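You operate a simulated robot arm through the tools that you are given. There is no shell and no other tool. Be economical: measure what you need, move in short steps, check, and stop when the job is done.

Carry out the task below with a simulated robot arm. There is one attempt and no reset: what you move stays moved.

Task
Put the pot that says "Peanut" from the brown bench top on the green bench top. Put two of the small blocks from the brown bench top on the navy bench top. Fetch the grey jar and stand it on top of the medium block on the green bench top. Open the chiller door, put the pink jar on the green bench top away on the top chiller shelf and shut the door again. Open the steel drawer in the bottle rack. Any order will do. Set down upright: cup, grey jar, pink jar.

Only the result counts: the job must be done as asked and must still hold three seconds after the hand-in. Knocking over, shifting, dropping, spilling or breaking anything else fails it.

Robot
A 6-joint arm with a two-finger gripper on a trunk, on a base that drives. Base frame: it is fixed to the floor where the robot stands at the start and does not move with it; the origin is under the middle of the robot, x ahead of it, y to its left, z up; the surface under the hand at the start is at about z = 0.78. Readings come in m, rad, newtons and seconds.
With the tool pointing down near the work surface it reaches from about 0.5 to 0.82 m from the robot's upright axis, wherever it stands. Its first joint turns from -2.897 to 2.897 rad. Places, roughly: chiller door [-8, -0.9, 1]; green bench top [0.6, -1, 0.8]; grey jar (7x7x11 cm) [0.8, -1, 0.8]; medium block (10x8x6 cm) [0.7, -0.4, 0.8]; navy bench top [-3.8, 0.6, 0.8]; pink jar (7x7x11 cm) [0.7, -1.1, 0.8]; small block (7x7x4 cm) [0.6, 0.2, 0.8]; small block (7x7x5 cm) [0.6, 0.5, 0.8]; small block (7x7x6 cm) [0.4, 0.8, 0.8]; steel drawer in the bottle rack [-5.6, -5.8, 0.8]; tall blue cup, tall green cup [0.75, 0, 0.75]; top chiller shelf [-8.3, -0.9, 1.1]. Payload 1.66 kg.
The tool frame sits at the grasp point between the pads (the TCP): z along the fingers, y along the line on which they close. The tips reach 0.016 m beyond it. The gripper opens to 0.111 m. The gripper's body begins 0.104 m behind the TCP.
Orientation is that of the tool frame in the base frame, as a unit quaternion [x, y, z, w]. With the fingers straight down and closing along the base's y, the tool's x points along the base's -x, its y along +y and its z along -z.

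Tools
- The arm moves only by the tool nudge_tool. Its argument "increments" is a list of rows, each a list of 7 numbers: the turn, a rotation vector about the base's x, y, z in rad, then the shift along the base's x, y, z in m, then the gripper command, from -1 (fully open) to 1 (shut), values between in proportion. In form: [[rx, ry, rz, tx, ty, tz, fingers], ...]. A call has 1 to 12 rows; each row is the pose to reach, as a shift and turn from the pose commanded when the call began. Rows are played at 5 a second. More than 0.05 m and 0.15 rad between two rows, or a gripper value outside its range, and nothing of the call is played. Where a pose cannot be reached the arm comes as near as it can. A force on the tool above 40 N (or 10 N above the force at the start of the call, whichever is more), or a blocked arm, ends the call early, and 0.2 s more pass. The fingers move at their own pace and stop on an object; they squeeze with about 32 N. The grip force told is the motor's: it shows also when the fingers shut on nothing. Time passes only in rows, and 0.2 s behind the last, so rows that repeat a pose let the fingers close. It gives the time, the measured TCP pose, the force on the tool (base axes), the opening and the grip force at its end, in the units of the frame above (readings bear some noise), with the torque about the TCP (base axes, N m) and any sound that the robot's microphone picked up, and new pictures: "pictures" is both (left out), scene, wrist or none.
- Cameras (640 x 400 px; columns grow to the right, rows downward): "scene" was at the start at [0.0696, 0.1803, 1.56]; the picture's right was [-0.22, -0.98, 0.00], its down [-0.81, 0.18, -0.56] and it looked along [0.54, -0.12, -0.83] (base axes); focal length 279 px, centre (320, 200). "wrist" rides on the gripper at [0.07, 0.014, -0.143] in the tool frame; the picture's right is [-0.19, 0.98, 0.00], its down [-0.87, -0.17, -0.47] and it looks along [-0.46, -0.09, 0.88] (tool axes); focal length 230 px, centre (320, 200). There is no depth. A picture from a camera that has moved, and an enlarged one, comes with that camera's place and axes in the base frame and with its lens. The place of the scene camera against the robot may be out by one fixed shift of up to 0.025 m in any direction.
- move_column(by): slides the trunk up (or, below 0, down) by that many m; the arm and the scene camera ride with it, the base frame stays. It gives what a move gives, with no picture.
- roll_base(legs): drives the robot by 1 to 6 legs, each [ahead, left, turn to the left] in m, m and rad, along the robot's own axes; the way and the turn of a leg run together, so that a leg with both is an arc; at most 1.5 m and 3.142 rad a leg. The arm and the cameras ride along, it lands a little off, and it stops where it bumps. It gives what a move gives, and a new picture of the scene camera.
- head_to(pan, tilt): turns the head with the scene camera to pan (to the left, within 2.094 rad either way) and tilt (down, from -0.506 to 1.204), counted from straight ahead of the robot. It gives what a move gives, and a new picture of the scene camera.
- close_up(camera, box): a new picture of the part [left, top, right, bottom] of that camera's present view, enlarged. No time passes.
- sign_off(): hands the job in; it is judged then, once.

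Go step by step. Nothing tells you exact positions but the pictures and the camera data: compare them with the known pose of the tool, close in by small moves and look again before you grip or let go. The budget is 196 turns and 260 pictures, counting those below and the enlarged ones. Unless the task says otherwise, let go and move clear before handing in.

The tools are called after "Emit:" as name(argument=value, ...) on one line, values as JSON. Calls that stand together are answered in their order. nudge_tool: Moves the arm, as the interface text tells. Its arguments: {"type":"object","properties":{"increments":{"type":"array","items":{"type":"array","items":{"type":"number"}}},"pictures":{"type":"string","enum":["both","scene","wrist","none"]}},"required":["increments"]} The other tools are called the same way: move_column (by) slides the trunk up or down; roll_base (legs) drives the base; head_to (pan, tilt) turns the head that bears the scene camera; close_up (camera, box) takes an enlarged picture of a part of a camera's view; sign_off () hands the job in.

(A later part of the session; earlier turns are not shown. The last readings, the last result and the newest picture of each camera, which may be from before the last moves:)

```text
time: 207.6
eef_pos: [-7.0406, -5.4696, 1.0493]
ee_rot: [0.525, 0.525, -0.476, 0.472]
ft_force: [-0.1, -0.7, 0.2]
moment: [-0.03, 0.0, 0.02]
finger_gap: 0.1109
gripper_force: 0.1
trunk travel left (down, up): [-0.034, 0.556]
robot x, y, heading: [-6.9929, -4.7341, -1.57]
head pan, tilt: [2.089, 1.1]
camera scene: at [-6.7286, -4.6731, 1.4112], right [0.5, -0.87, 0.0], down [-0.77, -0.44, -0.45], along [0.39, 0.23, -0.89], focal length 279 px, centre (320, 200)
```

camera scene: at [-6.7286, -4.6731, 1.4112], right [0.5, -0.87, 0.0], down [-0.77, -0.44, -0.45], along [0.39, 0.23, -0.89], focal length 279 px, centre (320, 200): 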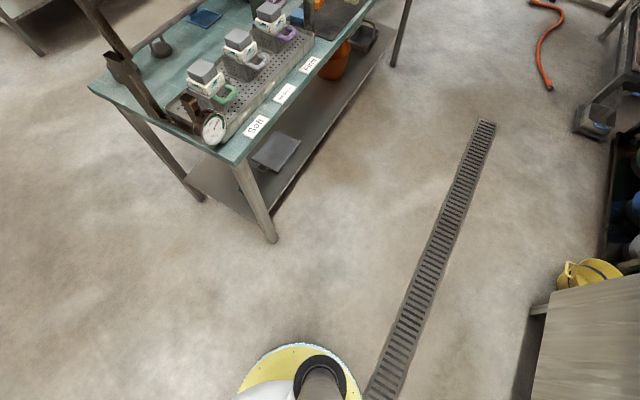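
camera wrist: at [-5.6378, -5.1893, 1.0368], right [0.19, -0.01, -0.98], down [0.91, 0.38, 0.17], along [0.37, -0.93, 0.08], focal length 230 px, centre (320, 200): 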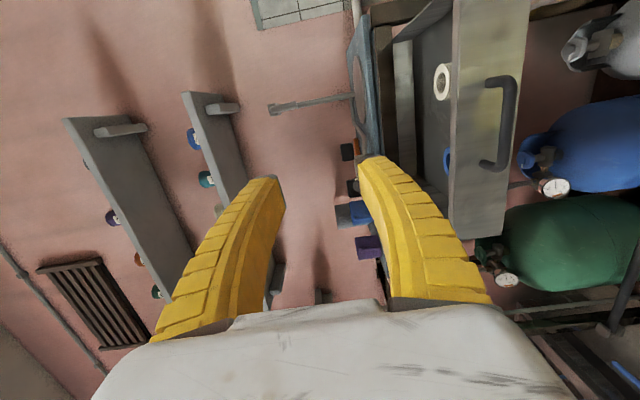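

Clear of the corridor. I raise the trunk back and fold the tool to the 30° travelling pose.

Emit:
move_column(by=0.141)

Emit:
nudge_tool(increments=[[0.12, 0, 0, 0, 0.02, -0.02, -1], [0.24, 0, 0, 0, 0.04, -0.04, -1], [0.36, 0, 0, 0, 0.06, -0.06, -1], [0.48, 0, 0, 0, 0.08, -0.08, -1], [0.6, 0, 0, 0, 0.1, -0.1, -1], [0.72, 0, 0, 0, 0.12, -0.12, -1], [0.84, 0, 0, 0, 0.15, -0.14, -1], [0.94, 0, 0, 0, 0.17, -0.16, -1]], pictures="none")

Emit:
roll_base(legs=[[-1.2, 0, 0], [-1.2, 0, 0], [-0.8, 0, 0], [-1.2, 0.45, 0]])

```text
time: 209.3
eef_pos: [-7.039, -5.4699, 1.1891]
ee_rot: [0.526, 0.525, -0.476, 0.471]
ft_force: [1.0, -0.2, 0.9]
moment: [0.0, -0.05, -0.03]
finger_gap: 0.1108
gripper_force: 0.1
trunk travel left (down, up): [-0.175, 0.415]
robot x, y, heading: [-6.9957, -4.731, -1.571]
head pan, tilt: [2.089, 1.1]
```

```text
time: 211.1
eef_pos: [-7.0384, -5.3007, 1.0281]
ee_rot: [0.682, 0.683, -0.186, 0.182]
ft_force: [0.3, 0.5, 0.2]
moment: [-0.01, -0.03, -0.02]
finger_gap: 0.1108
gripper_force: 0.0
trunk travel left (down, up): [-0.175, 0.415]
robot x, y, heading: [-6.998, -4.7293, -1.57]
head pan, tilt: [2.089, 1.1]
```

```text
time: 232.9
eef_pos: [-6.584, -0.8927, 1.0285]
ee_rot: [0.689, 0.676, -0.188, 0.181]
ft_force: [1.0, 0.1, -1.2]
moment: [0.01, -0.01, 0.01]
finger_gap: 0.1108
gripper_force: 0.1
trunk travel left (down, up): [-0.175, 0.415]
robot x, y, heading: [-6.5268, -0.3226, -1.593]
head pan, tilt: [2.089, 1.1]
camera scene: at [-6.26, -0.2712, 1.5521], right [0.48, -0.88, 0.0], down [-0.78, -0.43, -0.45], along [0.4, 0.22, -0.89], focal length 279 px, centre (320, 200)
```

scene: 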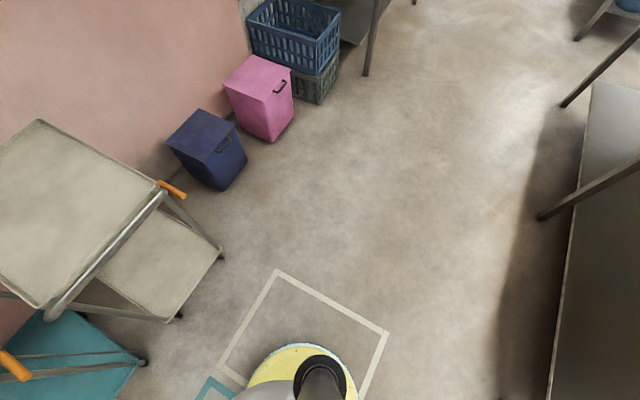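

I turn east and drive back along the aisle.

Emit:
roll_base(legs=[[0, 0, 1.593], [1.3, 0, 0], [1.3, 0, 0], [1.3, 0, 0]])

Emit:
head_to(pan=0.3, tilt=0.7)

```text
time: 255.4
eef_pos: [-2.0895, -0.2313, 1.0301]
ee_rot: [-0.019, 0.965, 0.002, 0.26]
ft_force: [0.4, -0.4, 0.4]
moment: [-0.03, 0.02, 0.03]
finger_gap: 0.1108
gripper_force: 0.0
trunk travel left (down, up): [-0.175, 0.415]
robot x, y, heading: [-2.6623, -0.2116, 0.037]
head pan, tilt: [2.089, 1.1]
camera scene: at [-2.7006, 0.04, 1.5522], right [0.85, 0.53, 0.0], down [0.47, -0.76, -0.45], along [-0.24, 0.39, -0.89], focal length 279 px, centre (320, 200)
```

scene: 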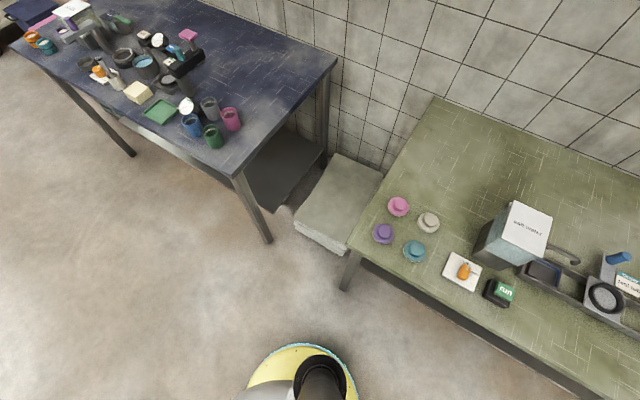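

```text
time: 257.2
eef_pos: [-2.0895, -0.2328, 1.0289]
ee_rot: [-0.019, 0.965, 0.002, 0.26]
ft_force: [-0.3, 0.3, 0.5]
moment: [0.02, 0.0, -0.02]
finger_gap: 0.1107
gripper_force: 0.1
trunk travel left (down, up): [-0.175, 0.415]
robot x, y, heading: [-2.6623, -0.2089, 0.042]
head pan, tilt: [0.3, 0.7]
camera scene: at [-2.5874, 0.0148, 1.5821], right [0.33, -0.94, 0.0], down [-0.61, -0.22, -0.76], along [0.72, 0.26, -0.64], focal length 279 px, centre (320, 200)
```

scene: 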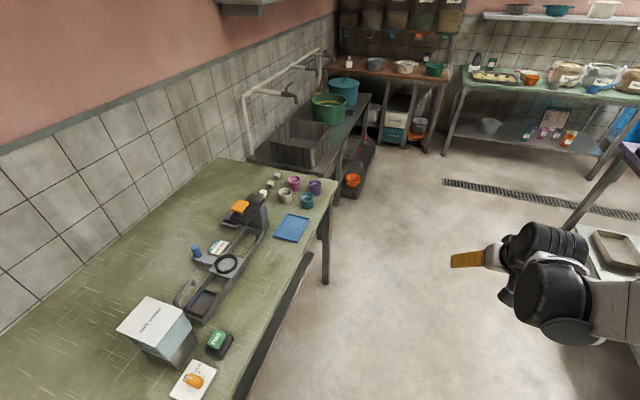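

I continue to the brown bench.

Emit:
roll_base(legs=[[1.25, 0, -0.04], [1.25, 0.15, 0]])

Emit:
head_to(pan=0.35, tilt=0.85)

```text
time: 269.4
eef_pos: [0.4017, -0.118, 1.0271]
ee_rot: [0.009, 0.965, -0.005, 0.26]
ft_force: [0.0, -0.3, -0.6]
moment: [-0.01, 0.01, -0.01]
finger_gap: 0.1109
gripper_force: 0.1
trunk travel left (down, up): [-0.175, 0.415]
robot x, y, heading: [-0.1659, -0.062, -0.015]
head pan, tilt: [0.3, 0.7]
camera scene: at [-0.0803, 0.1585, 1.5821], right [0.28, -0.96, 0.0], down [-0.62, -0.18, -0.76], along [0.73, 0.21, -0.64], focal length 279 px, centre (320, 200)
```

scene: 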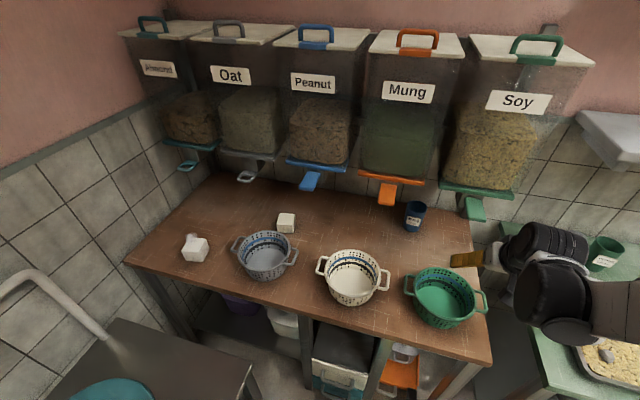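

```text
time: 270.1
eef_pos: [0.4018, -0.1184, 1.0278]
ee_rot: [0.009, 0.966, -0.006, 0.26]
ft_force: [-0.5, 0.6, 0.4]
moment: [0.01, 0.02, 0.0]
finger_gap: 0.1108
gripper_force: 0.0
trunk travel left (down, up): [-0.175, 0.415]
robot x, y, heading: [-0.1663, -0.0588, -0.021]
head pan, tilt: [0.351, 0.85]
camera scene: at [-0.0881, 0.1604, 1.5699], right [0.33, -0.95, 0.0], down [-0.71, -0.24, -0.66], along [0.62, 0.22, -0.75], focal length 279 px, centre (320, 200)
```

scene: 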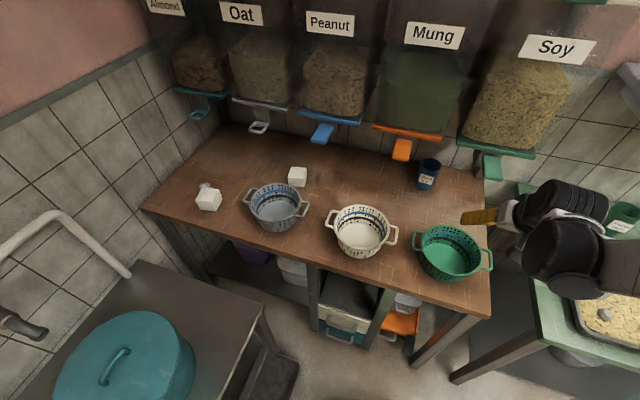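

I zoom on the second block for its orientation.

Emit:
close_up(camera="scene", box=[230, 140, 350, 240])

```text
4.00 times, centred on (290, 190) of scene
camera zoom: at [-0.0881, 0.1604, 1.5699], right [0.33, -0.95, 0.0], down [-0.71, -0.24, -0.66], along [0.62, 0.22, -0.75], focal length 1117 px, centre (440, 240)
```

zoom: 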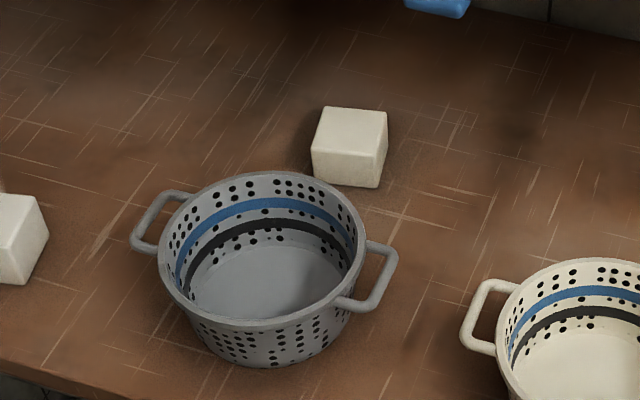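

Block 2: yaw ≈0.23, centre ≈(0.60, 0.50). I lower the hand to z≈0.94 to stay under the dispenser levers, then move the base in with a slight left turn.

Emit:
nudge_tool(increments=[[0, 0, 0, 0, 0, -0.045, -1], [0, 0, 0, 0, 0, -0.085, -1], [0, 0, 0, 0, 0, -0.085, -1]], pictures="none")

Emit:
roll_base(legs=[[0.11, 0.11, 0], [0, 0, 0.32]])

Emit:
close_up(camera="wrist", box=[0, 0, 640, 400])

```text
time: 270.9
eef_pos: [0.4012, -0.1174, 0.9424]
ee_rot: [0.01, 0.965, -0.007, 0.261]
ft_force: [-0.1, 0.7, -0.8]
moment: [0.01, -0.01, -0.03]
finger_gap: 0.111
gripper_force: 0.0
trunk travel left (down, up): [-0.175, 0.415]
robot x, y, heading: [-0.1677, -0.063, -0.022]
head pan, tilt: [0.351, 0.85]
```

```text
time: 273.4
eef_pos: [0.5025, 0.173, 0.9424]
ee_rot: [-0.146, 0.954, 0.037, 0.258]
ft_force: [-0.2, -0.5, -0.3]
moment: [-0.01, 0.02, 0.0]
finger_gap: 0.1107
gripper_force: 0.1
trunk travel left (down, up): [-0.175, 0.415]
robot x, y, heading: [-0.0529, 0.0466, 0.305]
head pan, tilt: [0.351, 0.85]
camera scene: at [-0.0462, 0.2749, 1.5699], right [0.61, -0.79, 0.0], down [-0.6, -0.46, -0.66], along [0.52, 0.4, -0.75], focal length 279 px, centre (320, 200)
```

scene: 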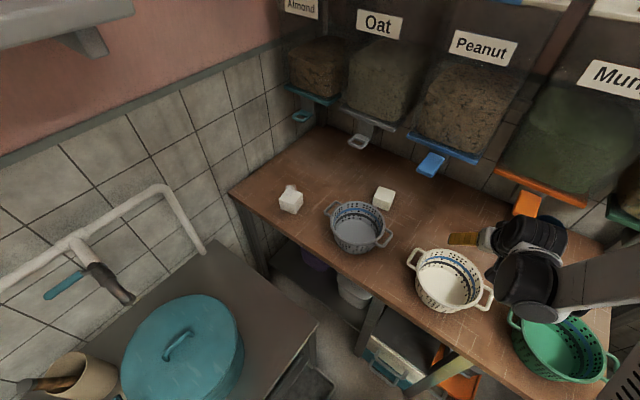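

```text
1.00 times, centred on (320, 200) of wrist (not enlarged: the box is as wide or as high as the picture)
camera zoom: at [0.3717, 0.1469, 1.0311], right [-0.14, 0.99, 0.09], down [0.54, 0.0, 0.84], along [0.83, 0.16, -0.53], focal length 230 px, centre (320, 200)
```

zoom: 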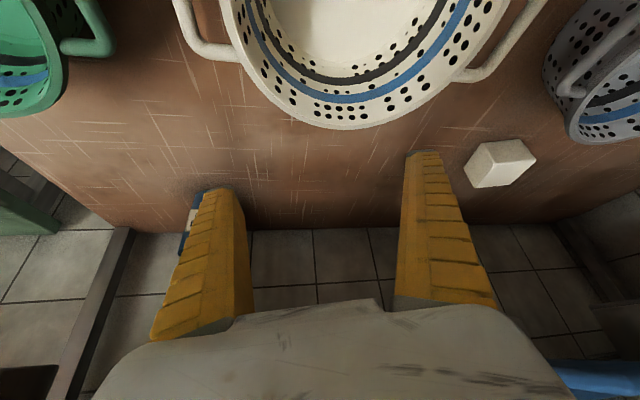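

I sweep the hand leftwards (below lever height) to the pre-grasp point for block 2.

Emit:
nudge_tool(increments=[[0, 0, -0.02, 0, 0.045, 0, -1], [0, 0, -0.04, 0, 0.09, 0, -1], [0, 0, -0.06, 0, 0.135, 0, -1], [0, 0, -0.075, 0, 0.18, 0, -1], [0, 0, -0.075, 0, 0.225, 0, -1], [0, 0, -0.075, 0, 0.27, 0, -1], [0, 0, -0.075, 0, 0.29, 0.003, -1], [0, 0, -0.075, 0, 0.29, 0.003, -1]], pictures="wrist")

Emit:
close_up(camera="wrist", box=[260, 80, 400, 180])

```text
time: 275.2
eef_pos: [0.5016, 0.4614, 0.9456]
ee_rot: [-0.11, 0.959, 0.026, 0.26]
ft_force: [0.3, 0.0, 0.2]
moment: [0.01, 0.0, 0.0]
finger_gap: 0.111
gripper_force: 0.0
trunk travel left (down, up): [-0.175, 0.415]
robot x, y, heading: [-0.054, 0.0481, 0.306]
head pan, tilt: [0.351, 0.85]
camera wrist: at [0.3693, 0.4453, 1.0341], right [-0.06, 0.99, 0.09], down [0.53, -0.04, 0.84], along [0.84, 0.1, -0.53], focal length 230 px, centre (320, 200)
```

wrist: 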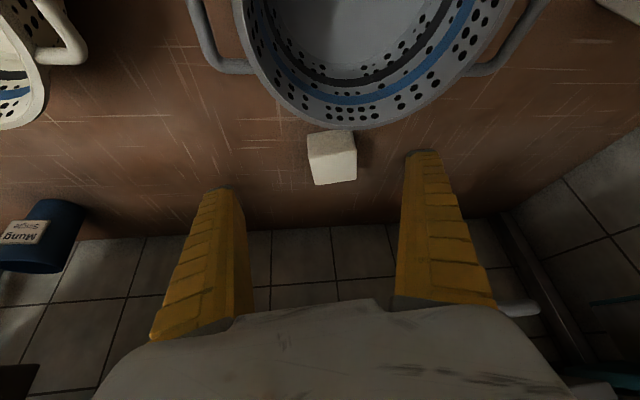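

```text
4.00 times, centred on (330, 130) of wrist
camera zoom: at [0.3693, 0.4453, 1.0341], right [-0.06, 0.99, 0.09], down [0.53, -0.04, 0.84], along [0.84, 0.1, -0.53], focal length 920 px, centre (280, 480)
```

zoom: 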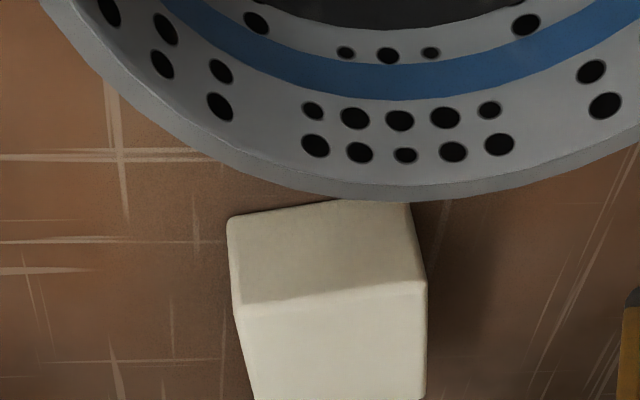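

Block 2's top centre ≈ (0.615, 0.499), yaw ≈0.15. I shift, trim the yaw, and descend along the tool axis.

Emit:
nudge_tool(increments=[[0, 0, -0.06, 0.035, 0.02, 0, -1], [0, 0, -0.06, 0.055, 0.026, -0.03, -1], [0, 0, -0.06, 0.075, 0.03, -0.065, -1], [0, 0, -0.06, 0.095, 0.034, -0.098, -1], [0, 0, -0.06, 0.112, 0.038, -0.126, -1], [0, 0, -0.06, 0.112, 0.038, -0.126, -1]], pictures="wrist")

```text
time: 276.6
eef_pos: [0.6132, 0.5, 0.819]
ee_rot: [-0.082, 0.962, 0.019, 0.26]
ft_force: [-0.3, 1.0, -0.9]
moment: [-0.02, -0.02, 0.01]
finger_gap: 0.111
gripper_force: 0.1
trunk travel left (down, up): [-0.175, 0.415]
robot x, y, heading: [-0.0528, 0.0448, 0.303]
head pan, tilt: [0.351, 0.85]
camera wrist: at [0.481, 0.4917, 0.9074], right [0.0, 1.0, 0.09], down [0.53, -0.08, 0.84], along [0.85, 0.05, -0.53], focal length 230 px, centre (320, 200)
```

wrist: 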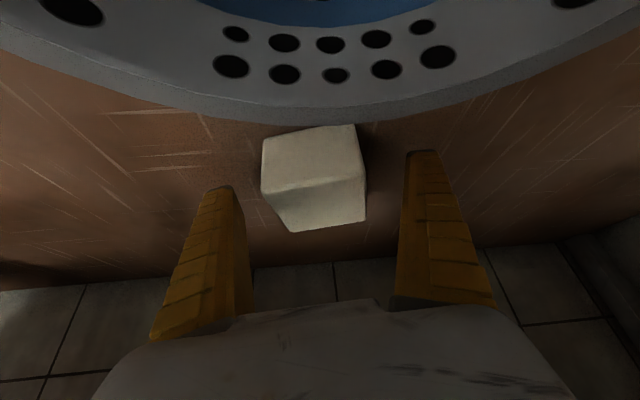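

Block between the fingers. I close gently as before.

Emit:
nudge_tool(increments=[[0, 0, 0, 0, 0, 0, -0.1], [0, 0, 0, 0, 0, 0, -0.1], [0, 0, 0, 0, 0, 0, -0.1], [0, 0, 0, 0, 0, 0, -0.1]], pictures="wrist")

```text
time: 277.6
eef_pos: [0.6145, 0.5005, 0.8192]
ee_rot: [-0.081, 0.962, 0.018, 0.26]
ft_force: [-0.1, -0.6, 0.3]
moment: [0.07, -0.04, -0.01]
finger_gap: 0.0638
gripper_force: 14.1
trunk travel left (down, up): [-0.175, 0.415]
robot x, y, heading: [-0.0535, 0.0429, 0.302]
head pan, tilt: [0.351, 0.85]
camera wrist: at [0.4809, 0.4917, 0.9078], right [0.0, 1.0, 0.09], down [0.53, -0.08, 0.84], along [0.85, 0.05, -0.53], focal length 230 px, centre (320, 200)
```

wrist: 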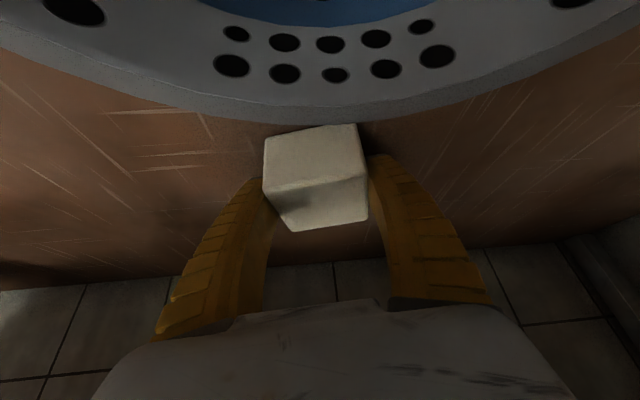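

Held. I retreat along the tool axis (staying clear of the lever above), then sweep right at low height.

Emit:
nudge_tool(increments=[[0, 0, 0, -0.008, -0.001, 0.03, -0.08], [0, 0, 0, -0.03, -0.005, 0.065, -0.08], [0, 0, 0, -0.055, -0.01, 0.1, -0.08], [0, 0, 0, -0.08, -0.014, 0.13, -0.08], [0, 0, 0, -0.11, -0.02, 0.14, -0.08], [0, 0, 0, -0.115, -0.06, 0.14, -0.08], [0, 0, 0, -0.12, -0.1, 0.14, -0.08], [0, 0, 0, -0.13, -0.145, 0.14, -0.08], [0, 0, 0, -0.14, -0.19, 0.14, -0.08], [0, 0, 0, -0.15, -0.235, 0.14, -0.08], [0, 0, 0, -0.15, -0.28, 0.14, -0.08], [0, 0, 0, -0.15, -0.325, 0.14, -0.08]])

```text
time: 280.2
eef_pos: [0.4628, 0.1755, 0.9581]
ee_rot: [-0.082, 0.962, 0.019, 0.26]
ft_force: [0.6, -0.8, -2.2]
moment: [0.0, 0.04, -0.02]
finger_gap: 0.0636
gripper_force: 14.7
trunk travel left (down, up): [-0.175, 0.415]
robot x, y, heading: [-0.0529, 0.0432, 0.307]
head pan, tilt: [0.351, 0.85]
camera scene: at [-0.046, 0.2741, 1.57], right [0.61, -0.79, 0.0], down [-0.6, -0.46, -0.66], along [0.52, 0.4, -0.75], focal length 279 px, centre (320, 200)
camera wrist: at [0.3305, 0.1669, 1.0467], right [0.0, 1.0, 0.09], down [0.53, -0.08, 0.84], along [0.85, 0.05, -0.53], focal length 230 px, centre (320, 200)
```

scene: 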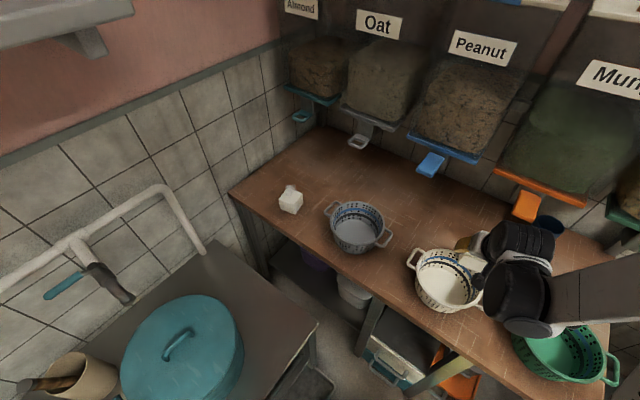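
wrist: 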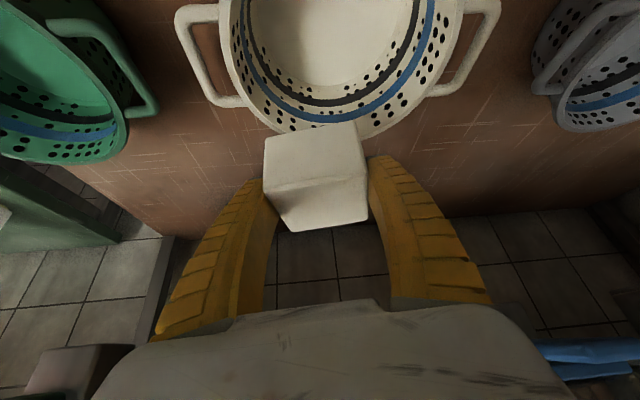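

I retrace the way to the navy bench.

Emit:
roll_base(legs=[[0, 0, -0.305], [-0.2, -0.36, 0], [0, 0, -1.57], [0, 0, -1.57], [1.2, 0, 0], [1.2, 0, 0]])

```text
time: 302.8
eef_pos: [-3.197, -0.2475, 0.9569]
ee_rot: [0.963, -0.069, -0.26, -0.022]
ft_force: [-0.2, 0.4, -2.4]
moment: [-0.02, -0.02, -0.02]
finger_gap: 0.0636
gripper_force: 14.4
trunk travel left (down, up): [-0.175, 0.415]
robot x, y, heading: [-2.6659, -0.281, 3.135]
head pan, tilt: [0.351, 0.85]
camera scene: at [-2.7002, -0.4924, 1.5699], right [-0.34, 0.94, 0.0], down [0.71, 0.25, -0.66], along [-0.62, -0.22, -0.75], focal length 279 px, centre (320, 200)
```

scene: 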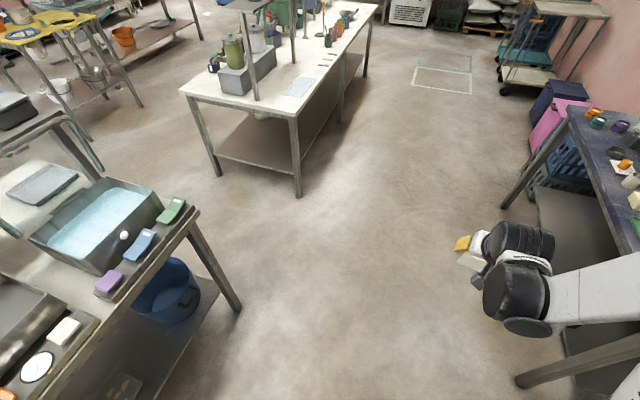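

I drive on to face the bench's left slot, near x≈-4.13.

Emit:
roll_base(legs=[[1.45, 0.08, 0], [0, 0, -1.564]])

Emit:
head_to(pan=0.0, tilt=0.8)

Emit:
close_up(camera="wrist", box=[0, 0, 640, 400])

```text
time: 313.9
eef_pos: [-4.073, 0.1803, 0.9583]
ee_rot: [-0.625, 0.736, 0.166, 0.201]
ft_force: [-0.1, -0.5, -1.5]
moment: [-0.04, 0.02, 0.0]
finger_gap: 0.0634
gripper_force: 14.1
trunk travel left (down, up): [-0.175, 0.415]
robot x, y, heading: [-4.1177, -0.3482, 1.539]
head pan, tilt: [0.351, 0.85]
camera scene: at [-4.3135, -0.2848, 1.5699], right [0.95, 0.32, 0.0], down [0.24, -0.71, -0.66], along [-0.21, 0.63, -0.75], focal length 279 px, centre (320, 200)
```

scene: 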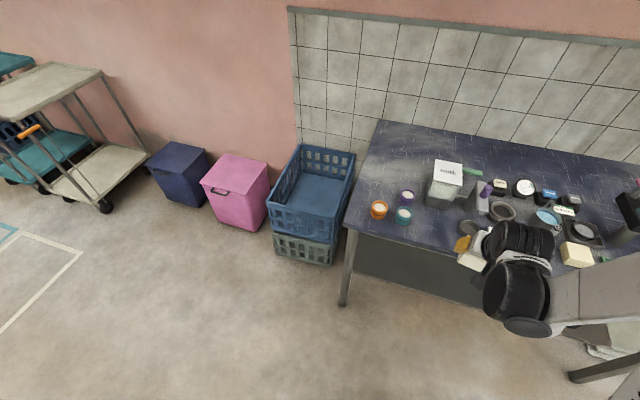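

```text
time: 314.7
eef_pos: [-4.0732, 0.1805, 0.9593]
ee_rot: [-0.624, 0.737, 0.166, 0.201]
ft_force: [-1.2, -0.7, -1.1]
moment: [-0.04, 0.01, 0.0]
finger_gap: 0.0635
gripper_force: 14.1
trunk travel left (down, up): [-0.175, 0.415]
robot x, y, heading: [-4.1217, -0.3507, 1.546]
head pan, tilt: [0.0, 0.799]
camera scene: at [-4.2865, -0.2784, 1.5739], right [1.0, -0.03, 0.0], down [-0.02, -0.72, -0.7], along [0.02, 0.7, -0.72], focal length 279 px, centre (320, 200)
```

scene: 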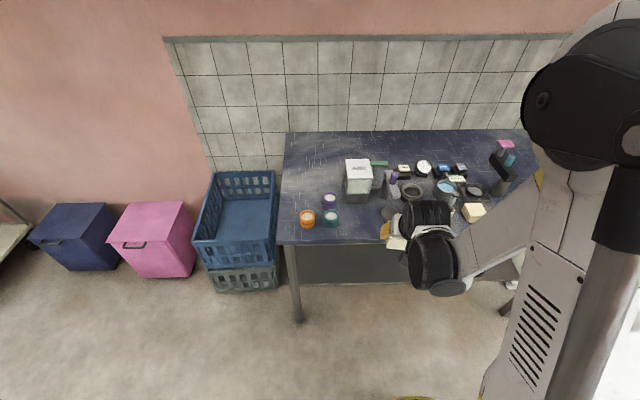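

```text
1.00 times, centred on (320, 200) of wrist (not enlarged: the box is as wide or as high as the picture)
camera zoom: at [-4.1092, 0.0519, 1.0467], right [-0.94, 0.32, 0.09], down [0.24, 0.48, 0.84], along [0.23, 0.82, -0.53], focal length 230 px, centre (320, 200)
```

zoom: 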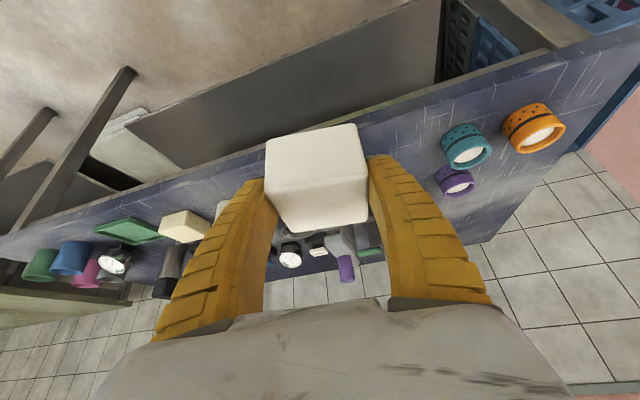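

The left-rear area of the bench around (-4.29, 0.64) is clear. I shift left and ahead to reach it.

Emit:
roll_base(legs=[[0.2, 0.17, 0.025]])

Emit:
nudge_tool(increments=[[0, 0, 0.07, -0.02, 0.04, 0, -0.08], [0, 0, 0.14, -0.04, 0.08, 0, -0.08], [0, 0, 0.14, -0.045, 0.12, 0, -0.08], [0, 0, 0.14, -0.045, 0.165, 0, -0.08], [0, 0, 0.14, -0.045, 0.165, 0, -0.08]])

```text
time: 316.6
eef_pos: [-4.2551, 0.385, 0.9579]
ee_rot: [-0.633, 0.729, 0.168, 0.198]
ft_force: [0.1, -0.4, -2.4]
moment: [-0.01, 0.01, 0.01]
finger_gap: 0.0633
gripper_force: 13.9
trunk travel left (down, up): [-0.175, 0.415]
robot x, y, heading: [-4.289, -0.1463, 1.566]
head pan, tilt: [0.0, 0.799]
camera scene: at [-4.4564, -0.0779, 1.5738], right [1.0, 0.0, 0.0], down [0.0, -0.72, -0.7], along [0.0, 0.7, -0.72], focal length 279 px, centre (320, 200)
```

scene: 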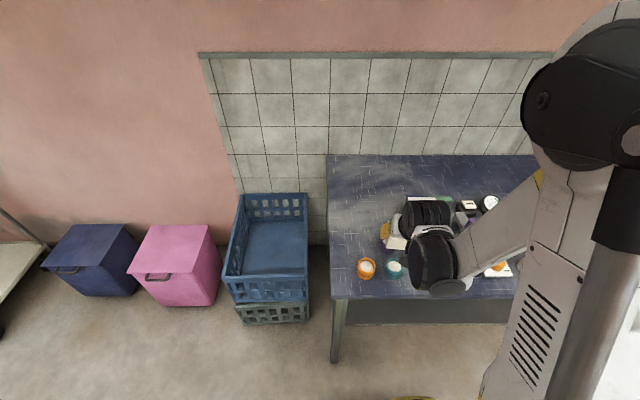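

```text
time: 317.8
eef_pos: [-4.2969, 0.5487, 0.9591]
ee_rot: [0.683, -0.682, -0.182, -0.187]
ft_force: [-0.2, -0.1, -1.4]
moment: [-0.03, 0.0, 0.01]
finger_gap: 0.0634
gripper_force: 14.0
trunk travel left (down, up): [-0.175, 0.415]
robot x, y, heading: [-4.2901, -0.1467, 1.566]
head pan, tilt: [0.0, 0.799]
camera scene: at [-4.456, -0.0785, 1.5739], right [1.0, 0.0, 0.0], down [0.0, -0.72, -0.7], along [0.0, 0.7, -0.72], focal length 279 px, centre (320, 200)
camera wrist: at [-4.3112, 0.4167, 1.048], right [-0.98, 0.17, 0.09], down [0.16, 0.51, 0.84], along [0.09, 0.84, -0.53], focal length 230 px, centre (320, 200)
```

scene: 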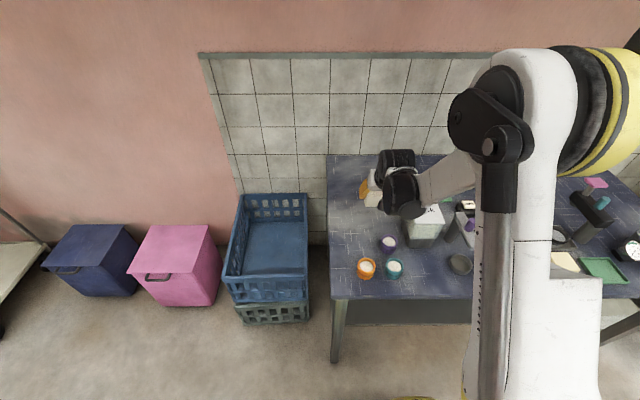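
wrist: 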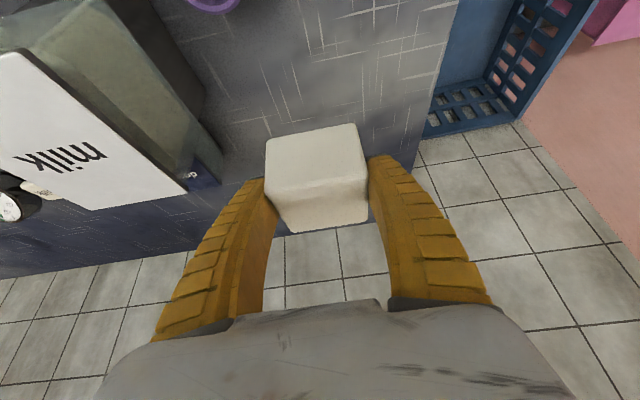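

The spot below is clear. I lower with a few cm more forward.

Emit:
nudge_tool(increments=[[0, 0, 0, 0, 0.02, -0.04, -0.08], [0, 0, 0, 0, 0.04, -0.08, -0.08], [0, 0, 0, 0, 0.04, -0.105, -0.08], [0, 0, 0, 0, 0.04, -0.115, -0.08], [0, 0, 0, 0, 0.04, -0.119, -0.08], [0, 0, 0, 0, 0.04, -0.119, -0.08]], pictures="wrist")

```text
time: 319.2
eef_pos: [-4.2999, 0.5893, 0.8396]
ee_rot: [0.683, -0.683, -0.182, -0.186]
ft_force: [-1.3, 2.4, 5.6]
moment: [0.34, 0.0, 0.07]
finger_gap: 0.0635
gripper_force: 14.3
trunk travel left (down, up): [-0.175, 0.415]
robot x, y, heading: [-4.2845, -0.1449, 1.571]
head pan, tilt: [0.0, 0.799]
camera wrist: at [-4.3141, 0.4575, 0.9278], right [-0.98, 0.17, 0.09], down [0.16, 0.51, 0.84], along [0.09, 0.84, -0.53], focal length 230 px, centre (320, 200)
```

wrist: 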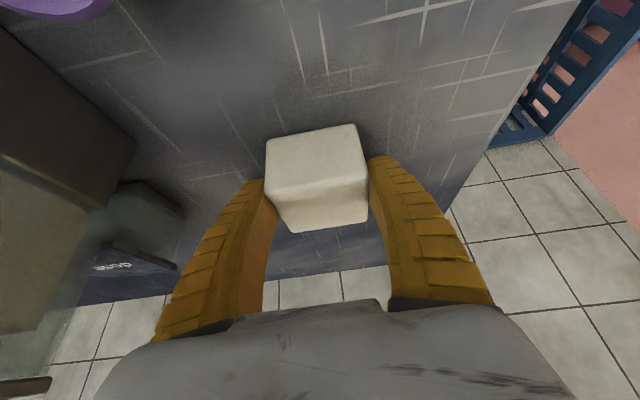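

Contact begins. I go 2 mm lower, open and withdraw.

Emit:
nudge_tool(increments=[[0, 0, 0, 0, 0, -0.002, -0.08], [0, 0, 0, 0, 0, -0.002, -0.3], [0, 0, 0, 0, 0, -0.002, -0.55], [0, 0, 0, 0, 0, -0.002, -0.55], [0, 0, 0, 0, -0.022, 0.038, -0.55], [0, 0, 0, 0, -0.044, 0.078, -0.55], [0, 0, 0, 0, -0.066, 0.118, -0.55], [0, 0, 0, 0, -0.1, 0.15, -0.55], [0, 0, 0, 0, -0.14, 0.16, -0.55], [0, 0, 0, 0, -0.14, 0.16, -0.55]])

```text
time: 321.4
eef_pos: [-4.2984, 0.452, 1.0021]
ee_rot: [0.683, -0.683, -0.182, -0.187]
ft_force: [-0.6, 0.7, -0.1]
moment: [-0.01, 0.02, 0.04]
finger_gap: 0.0869
gripper_force: 1.2
trunk travel left (down, up): [-0.175, 0.415]
robot x, y, heading: [-4.2885, -0.1458, 1.568]
head pan, tilt: [0.0, 0.799]
camera scene: at [-4.456, -0.0784, 1.5739], right [1.0, 0.0, 0.0], down [0.0, -0.72, -0.7], along [0.0, 0.7, -0.72], focal length 279 px, centre (320, 200)
camera wrist: at [-4.3131, 0.3207, 1.0906], right [-0.98, 0.17, 0.09], down [0.16, 0.51, 0.84], along [0.09, 0.84, -0.53], focal length 230 px, centre (320, 200)
```

scene: 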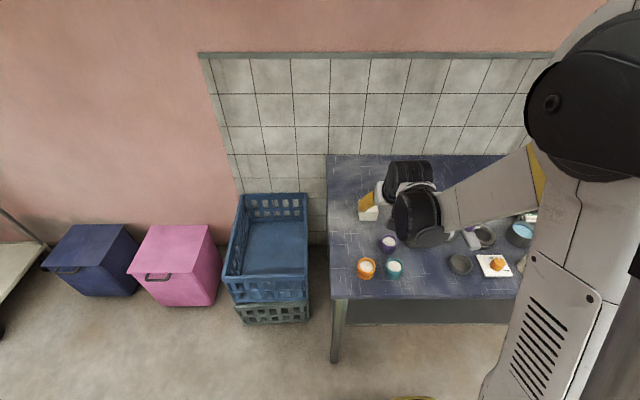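
wrist: 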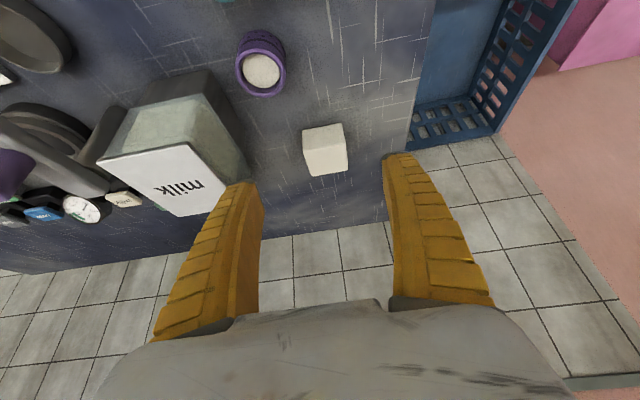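

Both blocks are on the navy bench. Now I return for the pink jar.

Emit:
roll_base(legs=[[-0.2, 0, 0], [0, 0, -1.57], [1.4, 0, 0], [1.4, 0, 0], [1.2, 0, 0]])

Emit:
head_to(pan=-0.5, tilt=0.7)

```text
time: 345.6
eef_pos: [0.2949, -0.3459, 1.0013]
ee_rot: [0.003, 0.965, -0.004, 0.261]
ft_force: [1.4, 0.3, 0.7]
moment: [0.01, 0.0, 0.03]
finger_gap: 0.0871
gripper_force: 0.5
trunk travel left (down, up): [-0.175, 0.415]
robot x, y, heading: [-0.3031, -0.3538, -0.017]
head pan, tilt: [0.0, 0.799]
camera scene: at [-0.2207, -0.1589, 1.5739], right [-0.01, -1.0, 0.0], down [-0.72, 0.01, -0.7], along [0.7, -0.01, -0.72], focal length 279 px, centre (320, 200)
```

scene: 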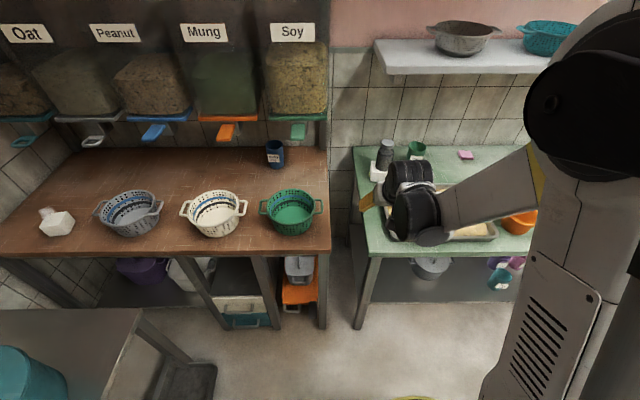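

```text
time: 346.5
eef_pos: [0.2947, -0.3459, 1.0025]
ee_rot: [0.003, 0.966, -0.004, 0.26]
ft_force: [0.5, -0.3, 0.0]
moment: [-0.01, 0.01, 0.02]
finger_gap: 0.0872
gripper_force: 0.7
trunk travel left (down, up): [-0.175, 0.415]
robot x, y, heading: [-0.3043, -0.3519, -0.013]
head pan, tilt: [-0.499, 0.7]
camera scene: at [-0.2274, -0.1994, 1.5821], right [-0.49, -0.87, 0.0], down [-0.56, 0.31, -0.76], along [0.67, -0.37, -0.64], focal length 279 px, centre (320, 200)
```

scene: 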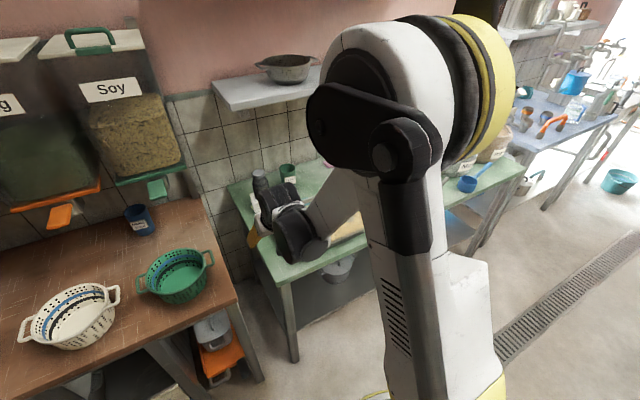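

The earlier placements still stand. The pink jar is close behind a grain sack, so I come nearer on its left side and look carefully before choosing the approach.

Emit:
roll_base(legs=[[0.17, -0.45, 0.015]])

Emit:
nudge_tool(increments=[[0, 0, 0, 0.04, 0, 0.04, -1], [0, 0, 0, 0.08, 0, 0.08, -1], [0, 0, 0, 0.08, 0, 0.08, -1]])

```text
time: 349.4
eef_pos: [0.4623, -0.7945, 1.0027]
ee_rot: [-0.002, 0.966, -0.003, 0.26]
ft_force: [-0.3, 0.7, 0.4]
moment: [-0.02, 0.0, 0.04]
finger_gap: 0.087
gripper_force: 0.8
trunk travel left (down, up): [-0.175, 0.415]
robot x, y, heading: [-0.1403, -0.809, -0.001]
head pan, tilt: [-0.499, 0.7]
camera scene: at [-0.0624, -0.6554, 1.5822], right [-0.48, -0.88, 0.0], down [-0.57, 0.31, -0.76], along [0.67, -0.36, -0.64], focal length 279 px, centre (320, 200)
```

scene: 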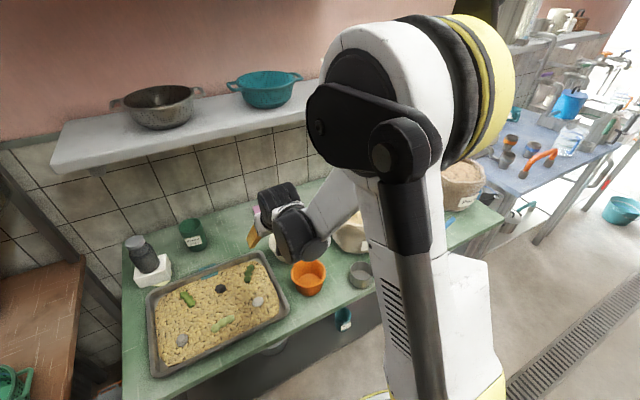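

```text
refused: row 1 steps farther than a row can; nothing moved
```

Emit:
close_up(camera="wrist", box=[0, 0, 640, 400])

Emit:
nudge_tool(increments=[[0, 0, -0.14, 0.0, 0, 0.03, -1], [0, 0, -0.28, 0.0, 0, 0.06, -1], [0, 0, -0.42, 0.0, 0, 0.09, -1], [0, 0, -0.5, 0.0, -0.04, 0.09, -1], [0, 0, -0.5, 0.0, -0.08, 0.09, -1], [0, 0, -0.5, 0.0, -0.08, 0.09, -1]], pictures="wrist")

```text
1.00 times, centred on (320, 200) of wrist (not enlarged: the box is as wide or as high as the picture)
camera zoom: at [0.3289, -0.782, 1.0905], right [0.16, 0.98, 0.09], down [0.51, -0.16, 0.84], along [0.84, -0.09, -0.53], focal length 230 px, centre (320, 200)
```

zoom: 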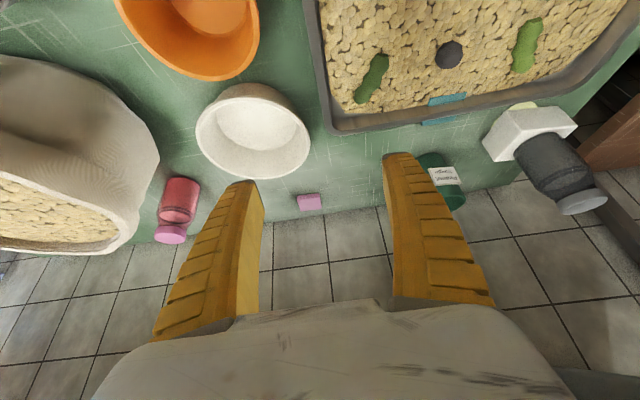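

```text
time: 350.8
eef_pos: [0.4613, -0.875, 1.0914]
ee_rot: [0.236, 0.936, -0.067, 0.252]
ft_force: [-1.2, -1.3, -0.6]
moment: [0.01, 0.02, 0.0]
finger_gap: 0.1111
gripper_force: 0.1
trunk travel left (down, up): [-0.175, 0.415]
robot x, y, heading: [-0.1382, -0.8099, 0.001]
head pan, tilt: [-0.499, 0.7]
camera wrist: at [0.352, -0.801, 1.1803], right [0.61, 0.79, 0.09], down [0.37, -0.39, 0.84], along [0.7, -0.48, -0.53], focal length 230 px, centre (320, 200)
```

wrist: 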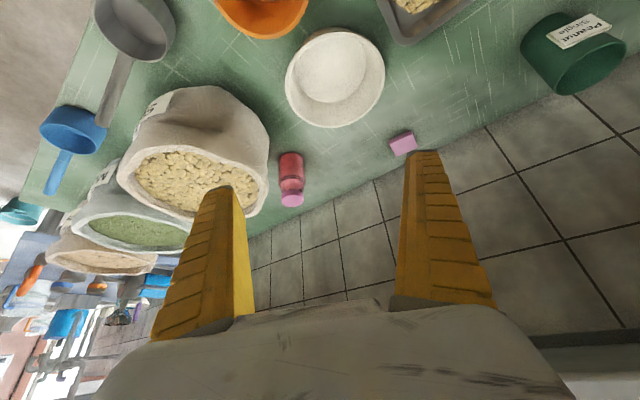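

The sack rim is at z≈0.91, just in front of the jar (≈(0.682, -1.105)). I'll approach diagonally from the left with yaw -0.9 and 38° tilt. First 0.14 m ahead.

Emit:
roll_base(legs=[[0.14, 0, 0]])

Emit:
nudge_tool(increments=[[-0.018, -0.021, -0.08, 0.005, -0.033, -0.025, -0.62], [-0.036, -0.042, -0.16, 0.01, -0.065, -0.05, -0.62], [-0.054, -0.063, -0.24, 0.017, -0.098, -0.08, -0.62], [-0.072, -0.084, -0.32, 0.023, -0.13, -0.11, -0.62], [-0.089, -0.105, -0.4, 0.029, -0.16, -0.14, -0.62], [-0.089, -0.105, -0.4, 0.029, -0.16, -0.14, -0.62]])

```text
time: 352.1
eef_pos: [0.6023, -0.8749, 1.0902]
ee_rot: [0.235, 0.937, -0.066, 0.251]
ft_force: [-0.9, -0.1, -0.4]
moment: [-0.02, 0.03, 0.01]
finger_gap: 0.1108
gripper_force: 0.1
trunk travel left (down, up): [-0.175, 0.415]
robot x, y, heading: [0.0034, -0.8114, 0.005]
head pan, tilt: [-0.499, 0.7]
camera scene: at [0.0773, -0.6545, 1.5821], right [-0.48, -0.88, 0.0], down [-0.57, 0.31, -0.76], along [0.67, -0.36, -0.64], focal length 279 px, centre (320, 200)
```

scene: 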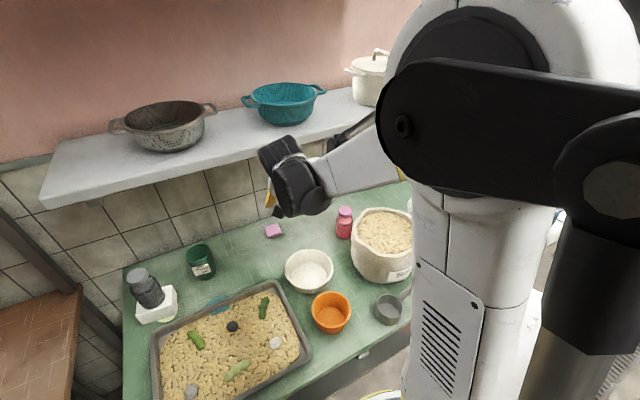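

```text
time: 353.5
eef_pos: [0.6303, -1.036, 0.9531]
ee_rot: [0.409, 0.853, -0.143, 0.292]
ft_force: [0.0, 0.0, 0.7]
moment: [0.0, 0.01, 0.0]
finger_gap: 0.0911
gripper_force: 0.5
trunk travel left (down, up): [-0.175, 0.415]
robot x, y, heading: [-0.0008, -0.8083, 0.003]
head pan, tilt: [-0.499, 0.7]
camera scene: at [0.0762, -0.6545, 1.5822], right [-0.48, -0.88, 0.0], down [-0.57, 0.31, -0.77], along [0.67, -0.36, -0.64], focal length 279 px, centre (320, 200)
camera wrist: at [0.551, -0.9151, 1.0222], right [0.86, 0.5, 0.11], down [0.12, -0.41, 0.91], along [0.49, -0.77, -0.41], focal length 230 px, centre (320, 200)
```

scene: 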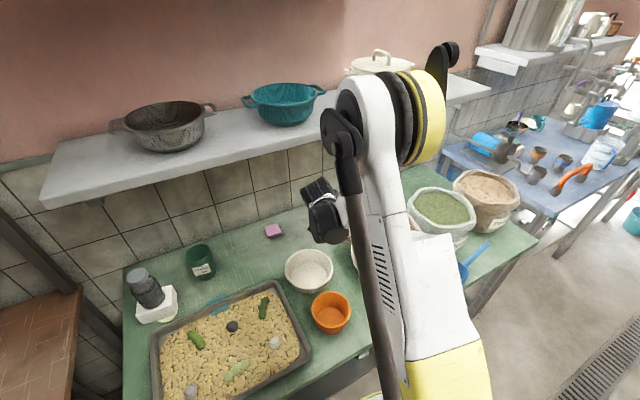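
wrist: 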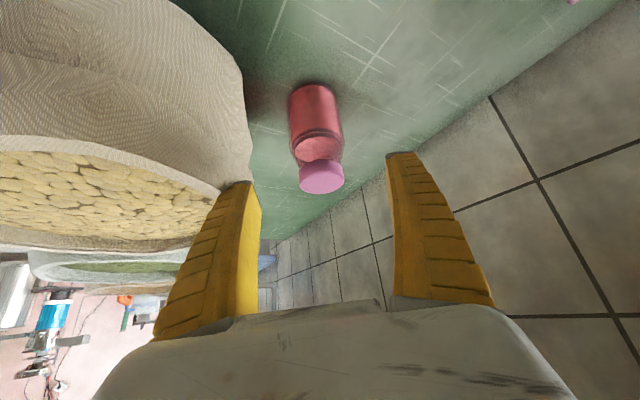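

The jar is centred; the left finger has about 2–3 cm to the sack. I go down carefully, biased away from the sack.

Emit:
nudge_tool(increments=[[0, 0, 0, 0.02, -0.02, -0.025, -0.62], [0, 0, 0, 0.034, -0.038, -0.055, -0.62], [0, 0, 0, 0.043, -0.055, -0.085, -0.62], [0, 0, 0, 0.048, -0.067, -0.112, -0.62], [0, 0, 0, 0.048, -0.067, -0.112, -0.62]], pictures="wrist")

```text
time: 354.7
eef_pos: [0.6772, -1.1006, 0.8391]
ee_rot: [0.408, 0.853, -0.143, 0.292]
ft_force: [-0.7, -0.2, -0.8]
moment: [0.0, 0.01, 0.03]
finger_gap: 0.0907
gripper_force: 0.6
trunk travel left (down, up): [-0.175, 0.415]
robot x, y, heading: [0.0027, -0.8104, 0.007]
head pan, tilt: [-0.499, 0.7]
camera wrist: at [0.5983, -0.9807, 0.9088], right [0.86, 0.5, 0.11], down [0.12, -0.41, 0.91], along [0.5, -0.77, -0.41], focal length 230 px, centre (320, 200)
```

wrist: 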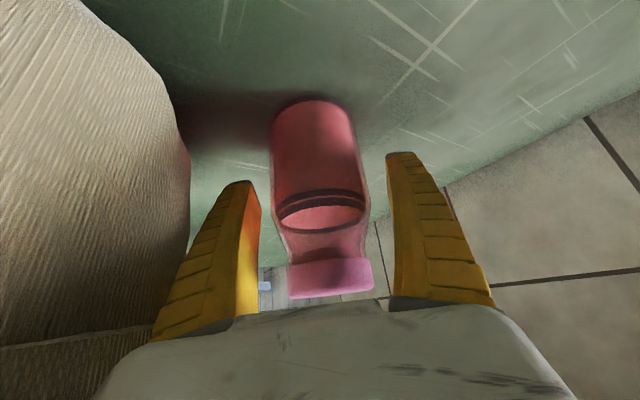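

Well centred. I grip the jar.

Emit:
nudge_tool(increments=[[0, 0, 0, 0, 0, 0, 0.5], [0, 0, 0, 0, 0, 0, 1], [0, 0, 0, 0, 0, 0, 1], [0, 0, 0, 0, 0, 0, 1]], pictures="wrist")

```text
time: 355.7
eef_pos: [0.6778, -1.1009, 0.8393]
ee_rot: [0.408, 0.853, -0.144, 0.293]
ft_force: [-0.1, -0.2, -0.2]
moment: [0.02, 0.01, 0.02]
finger_gap: 0.0631
gripper_force: 31.7
trunk travel left (down, up): [-0.175, 0.415]
robot x, y, heading: [0.0027, -0.8104, 0.001]
head pan, tilt: [-0.499, 0.7]
camera wrist: at [0.5985, -0.9807, 0.909], right [0.86, 0.5, 0.11], down [0.12, -0.41, 0.91], along [0.5, -0.77, -0.41], focal length 230 px, centre (320, 200)
```

wrist: 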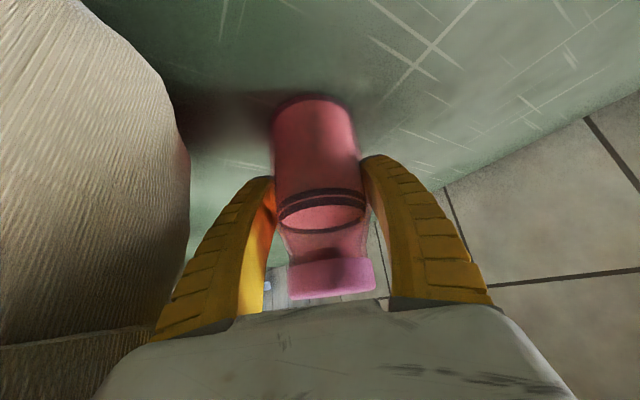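

Gripped. I lift straight up, then swing away from the sack and turn the yaw back to straight ahead.

Emit:
nudge_tool(increments=[[0, 0, 0, 0, 0, 0.04, 1], [0, 0, 0, 0, 0, 0.08, 1], [0, 0, 0, -0.005, 0.01, 0.12, 1], [0, 0, 0, -0.02, 0.03, 0.16, 1], [0, 0, 0.13, -0.04, 0.06, 0.18, 1], [0, 0, 0.26, -0.06, 0.1, 0.19, 1], [0, 0, 0.39, -0.08, 0.14, 0.19, 1], [0, 0, 0.52, -0.1, 0.18, 0.19, 1], [0, 0, 0.65, -0.1, 0.22, 0.19, 1], [0, 0, 0.78, -0.1, 0.26, 0.19, 1], [0, 0, 0.9, -0.1, 0.29, 0.19, 1], [0, 0, 0.9, -0.1, 0.29, 0.19, 1]])

```text
time: 358.3
eef_pos: [0.5762, -0.8132, 1.0309]
ee_rot: [-0.003, 0.946, -0.003, 0.326]
ft_force: [-0.1, 0.2, -2.8]
moment: [-0.04, 0.02, 0.01]
finger_gap: 0.0633
gripper_force: 31.8
trunk travel left (down, up): [-0.175, 0.415]
robot x, y, heading: [0.0048, -0.8053, 0.0]
head pan, tilt: [-0.499, 0.7]
camera scene: at [0.0765, -0.6546, 1.5821], right [-0.48, -0.88, 0.0], down [-0.57, 0.31, -0.76], along [0.67, -0.36, -0.64], focal length 279 px, centre (320, 200)
camera wrist: at [0.4329, -0.7998, 1.1006], right [0.14, 0.98, 0.11], down [0.39, -0.16, 0.91], along [0.91, -0.09, -0.41], focal length 230 px, centre (320, 200)
```

scene: 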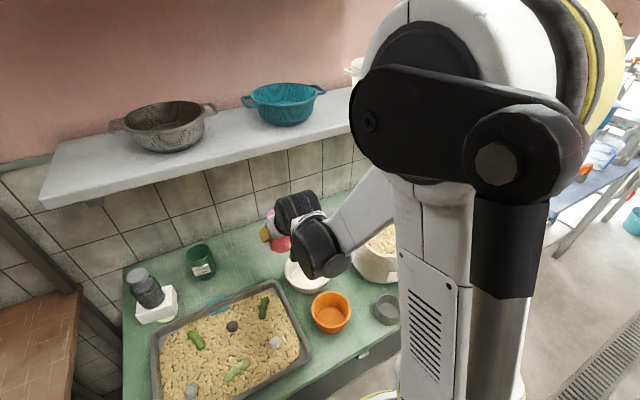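
wrist: 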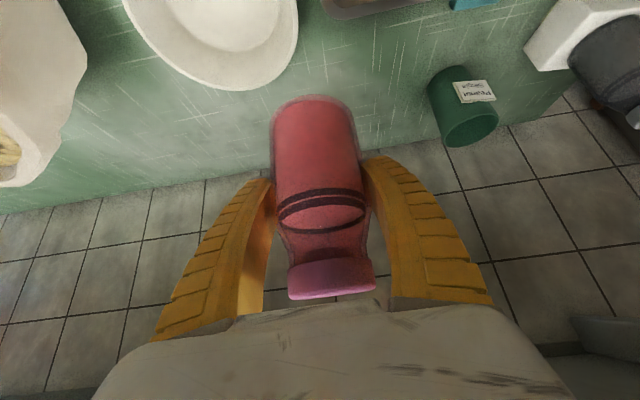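

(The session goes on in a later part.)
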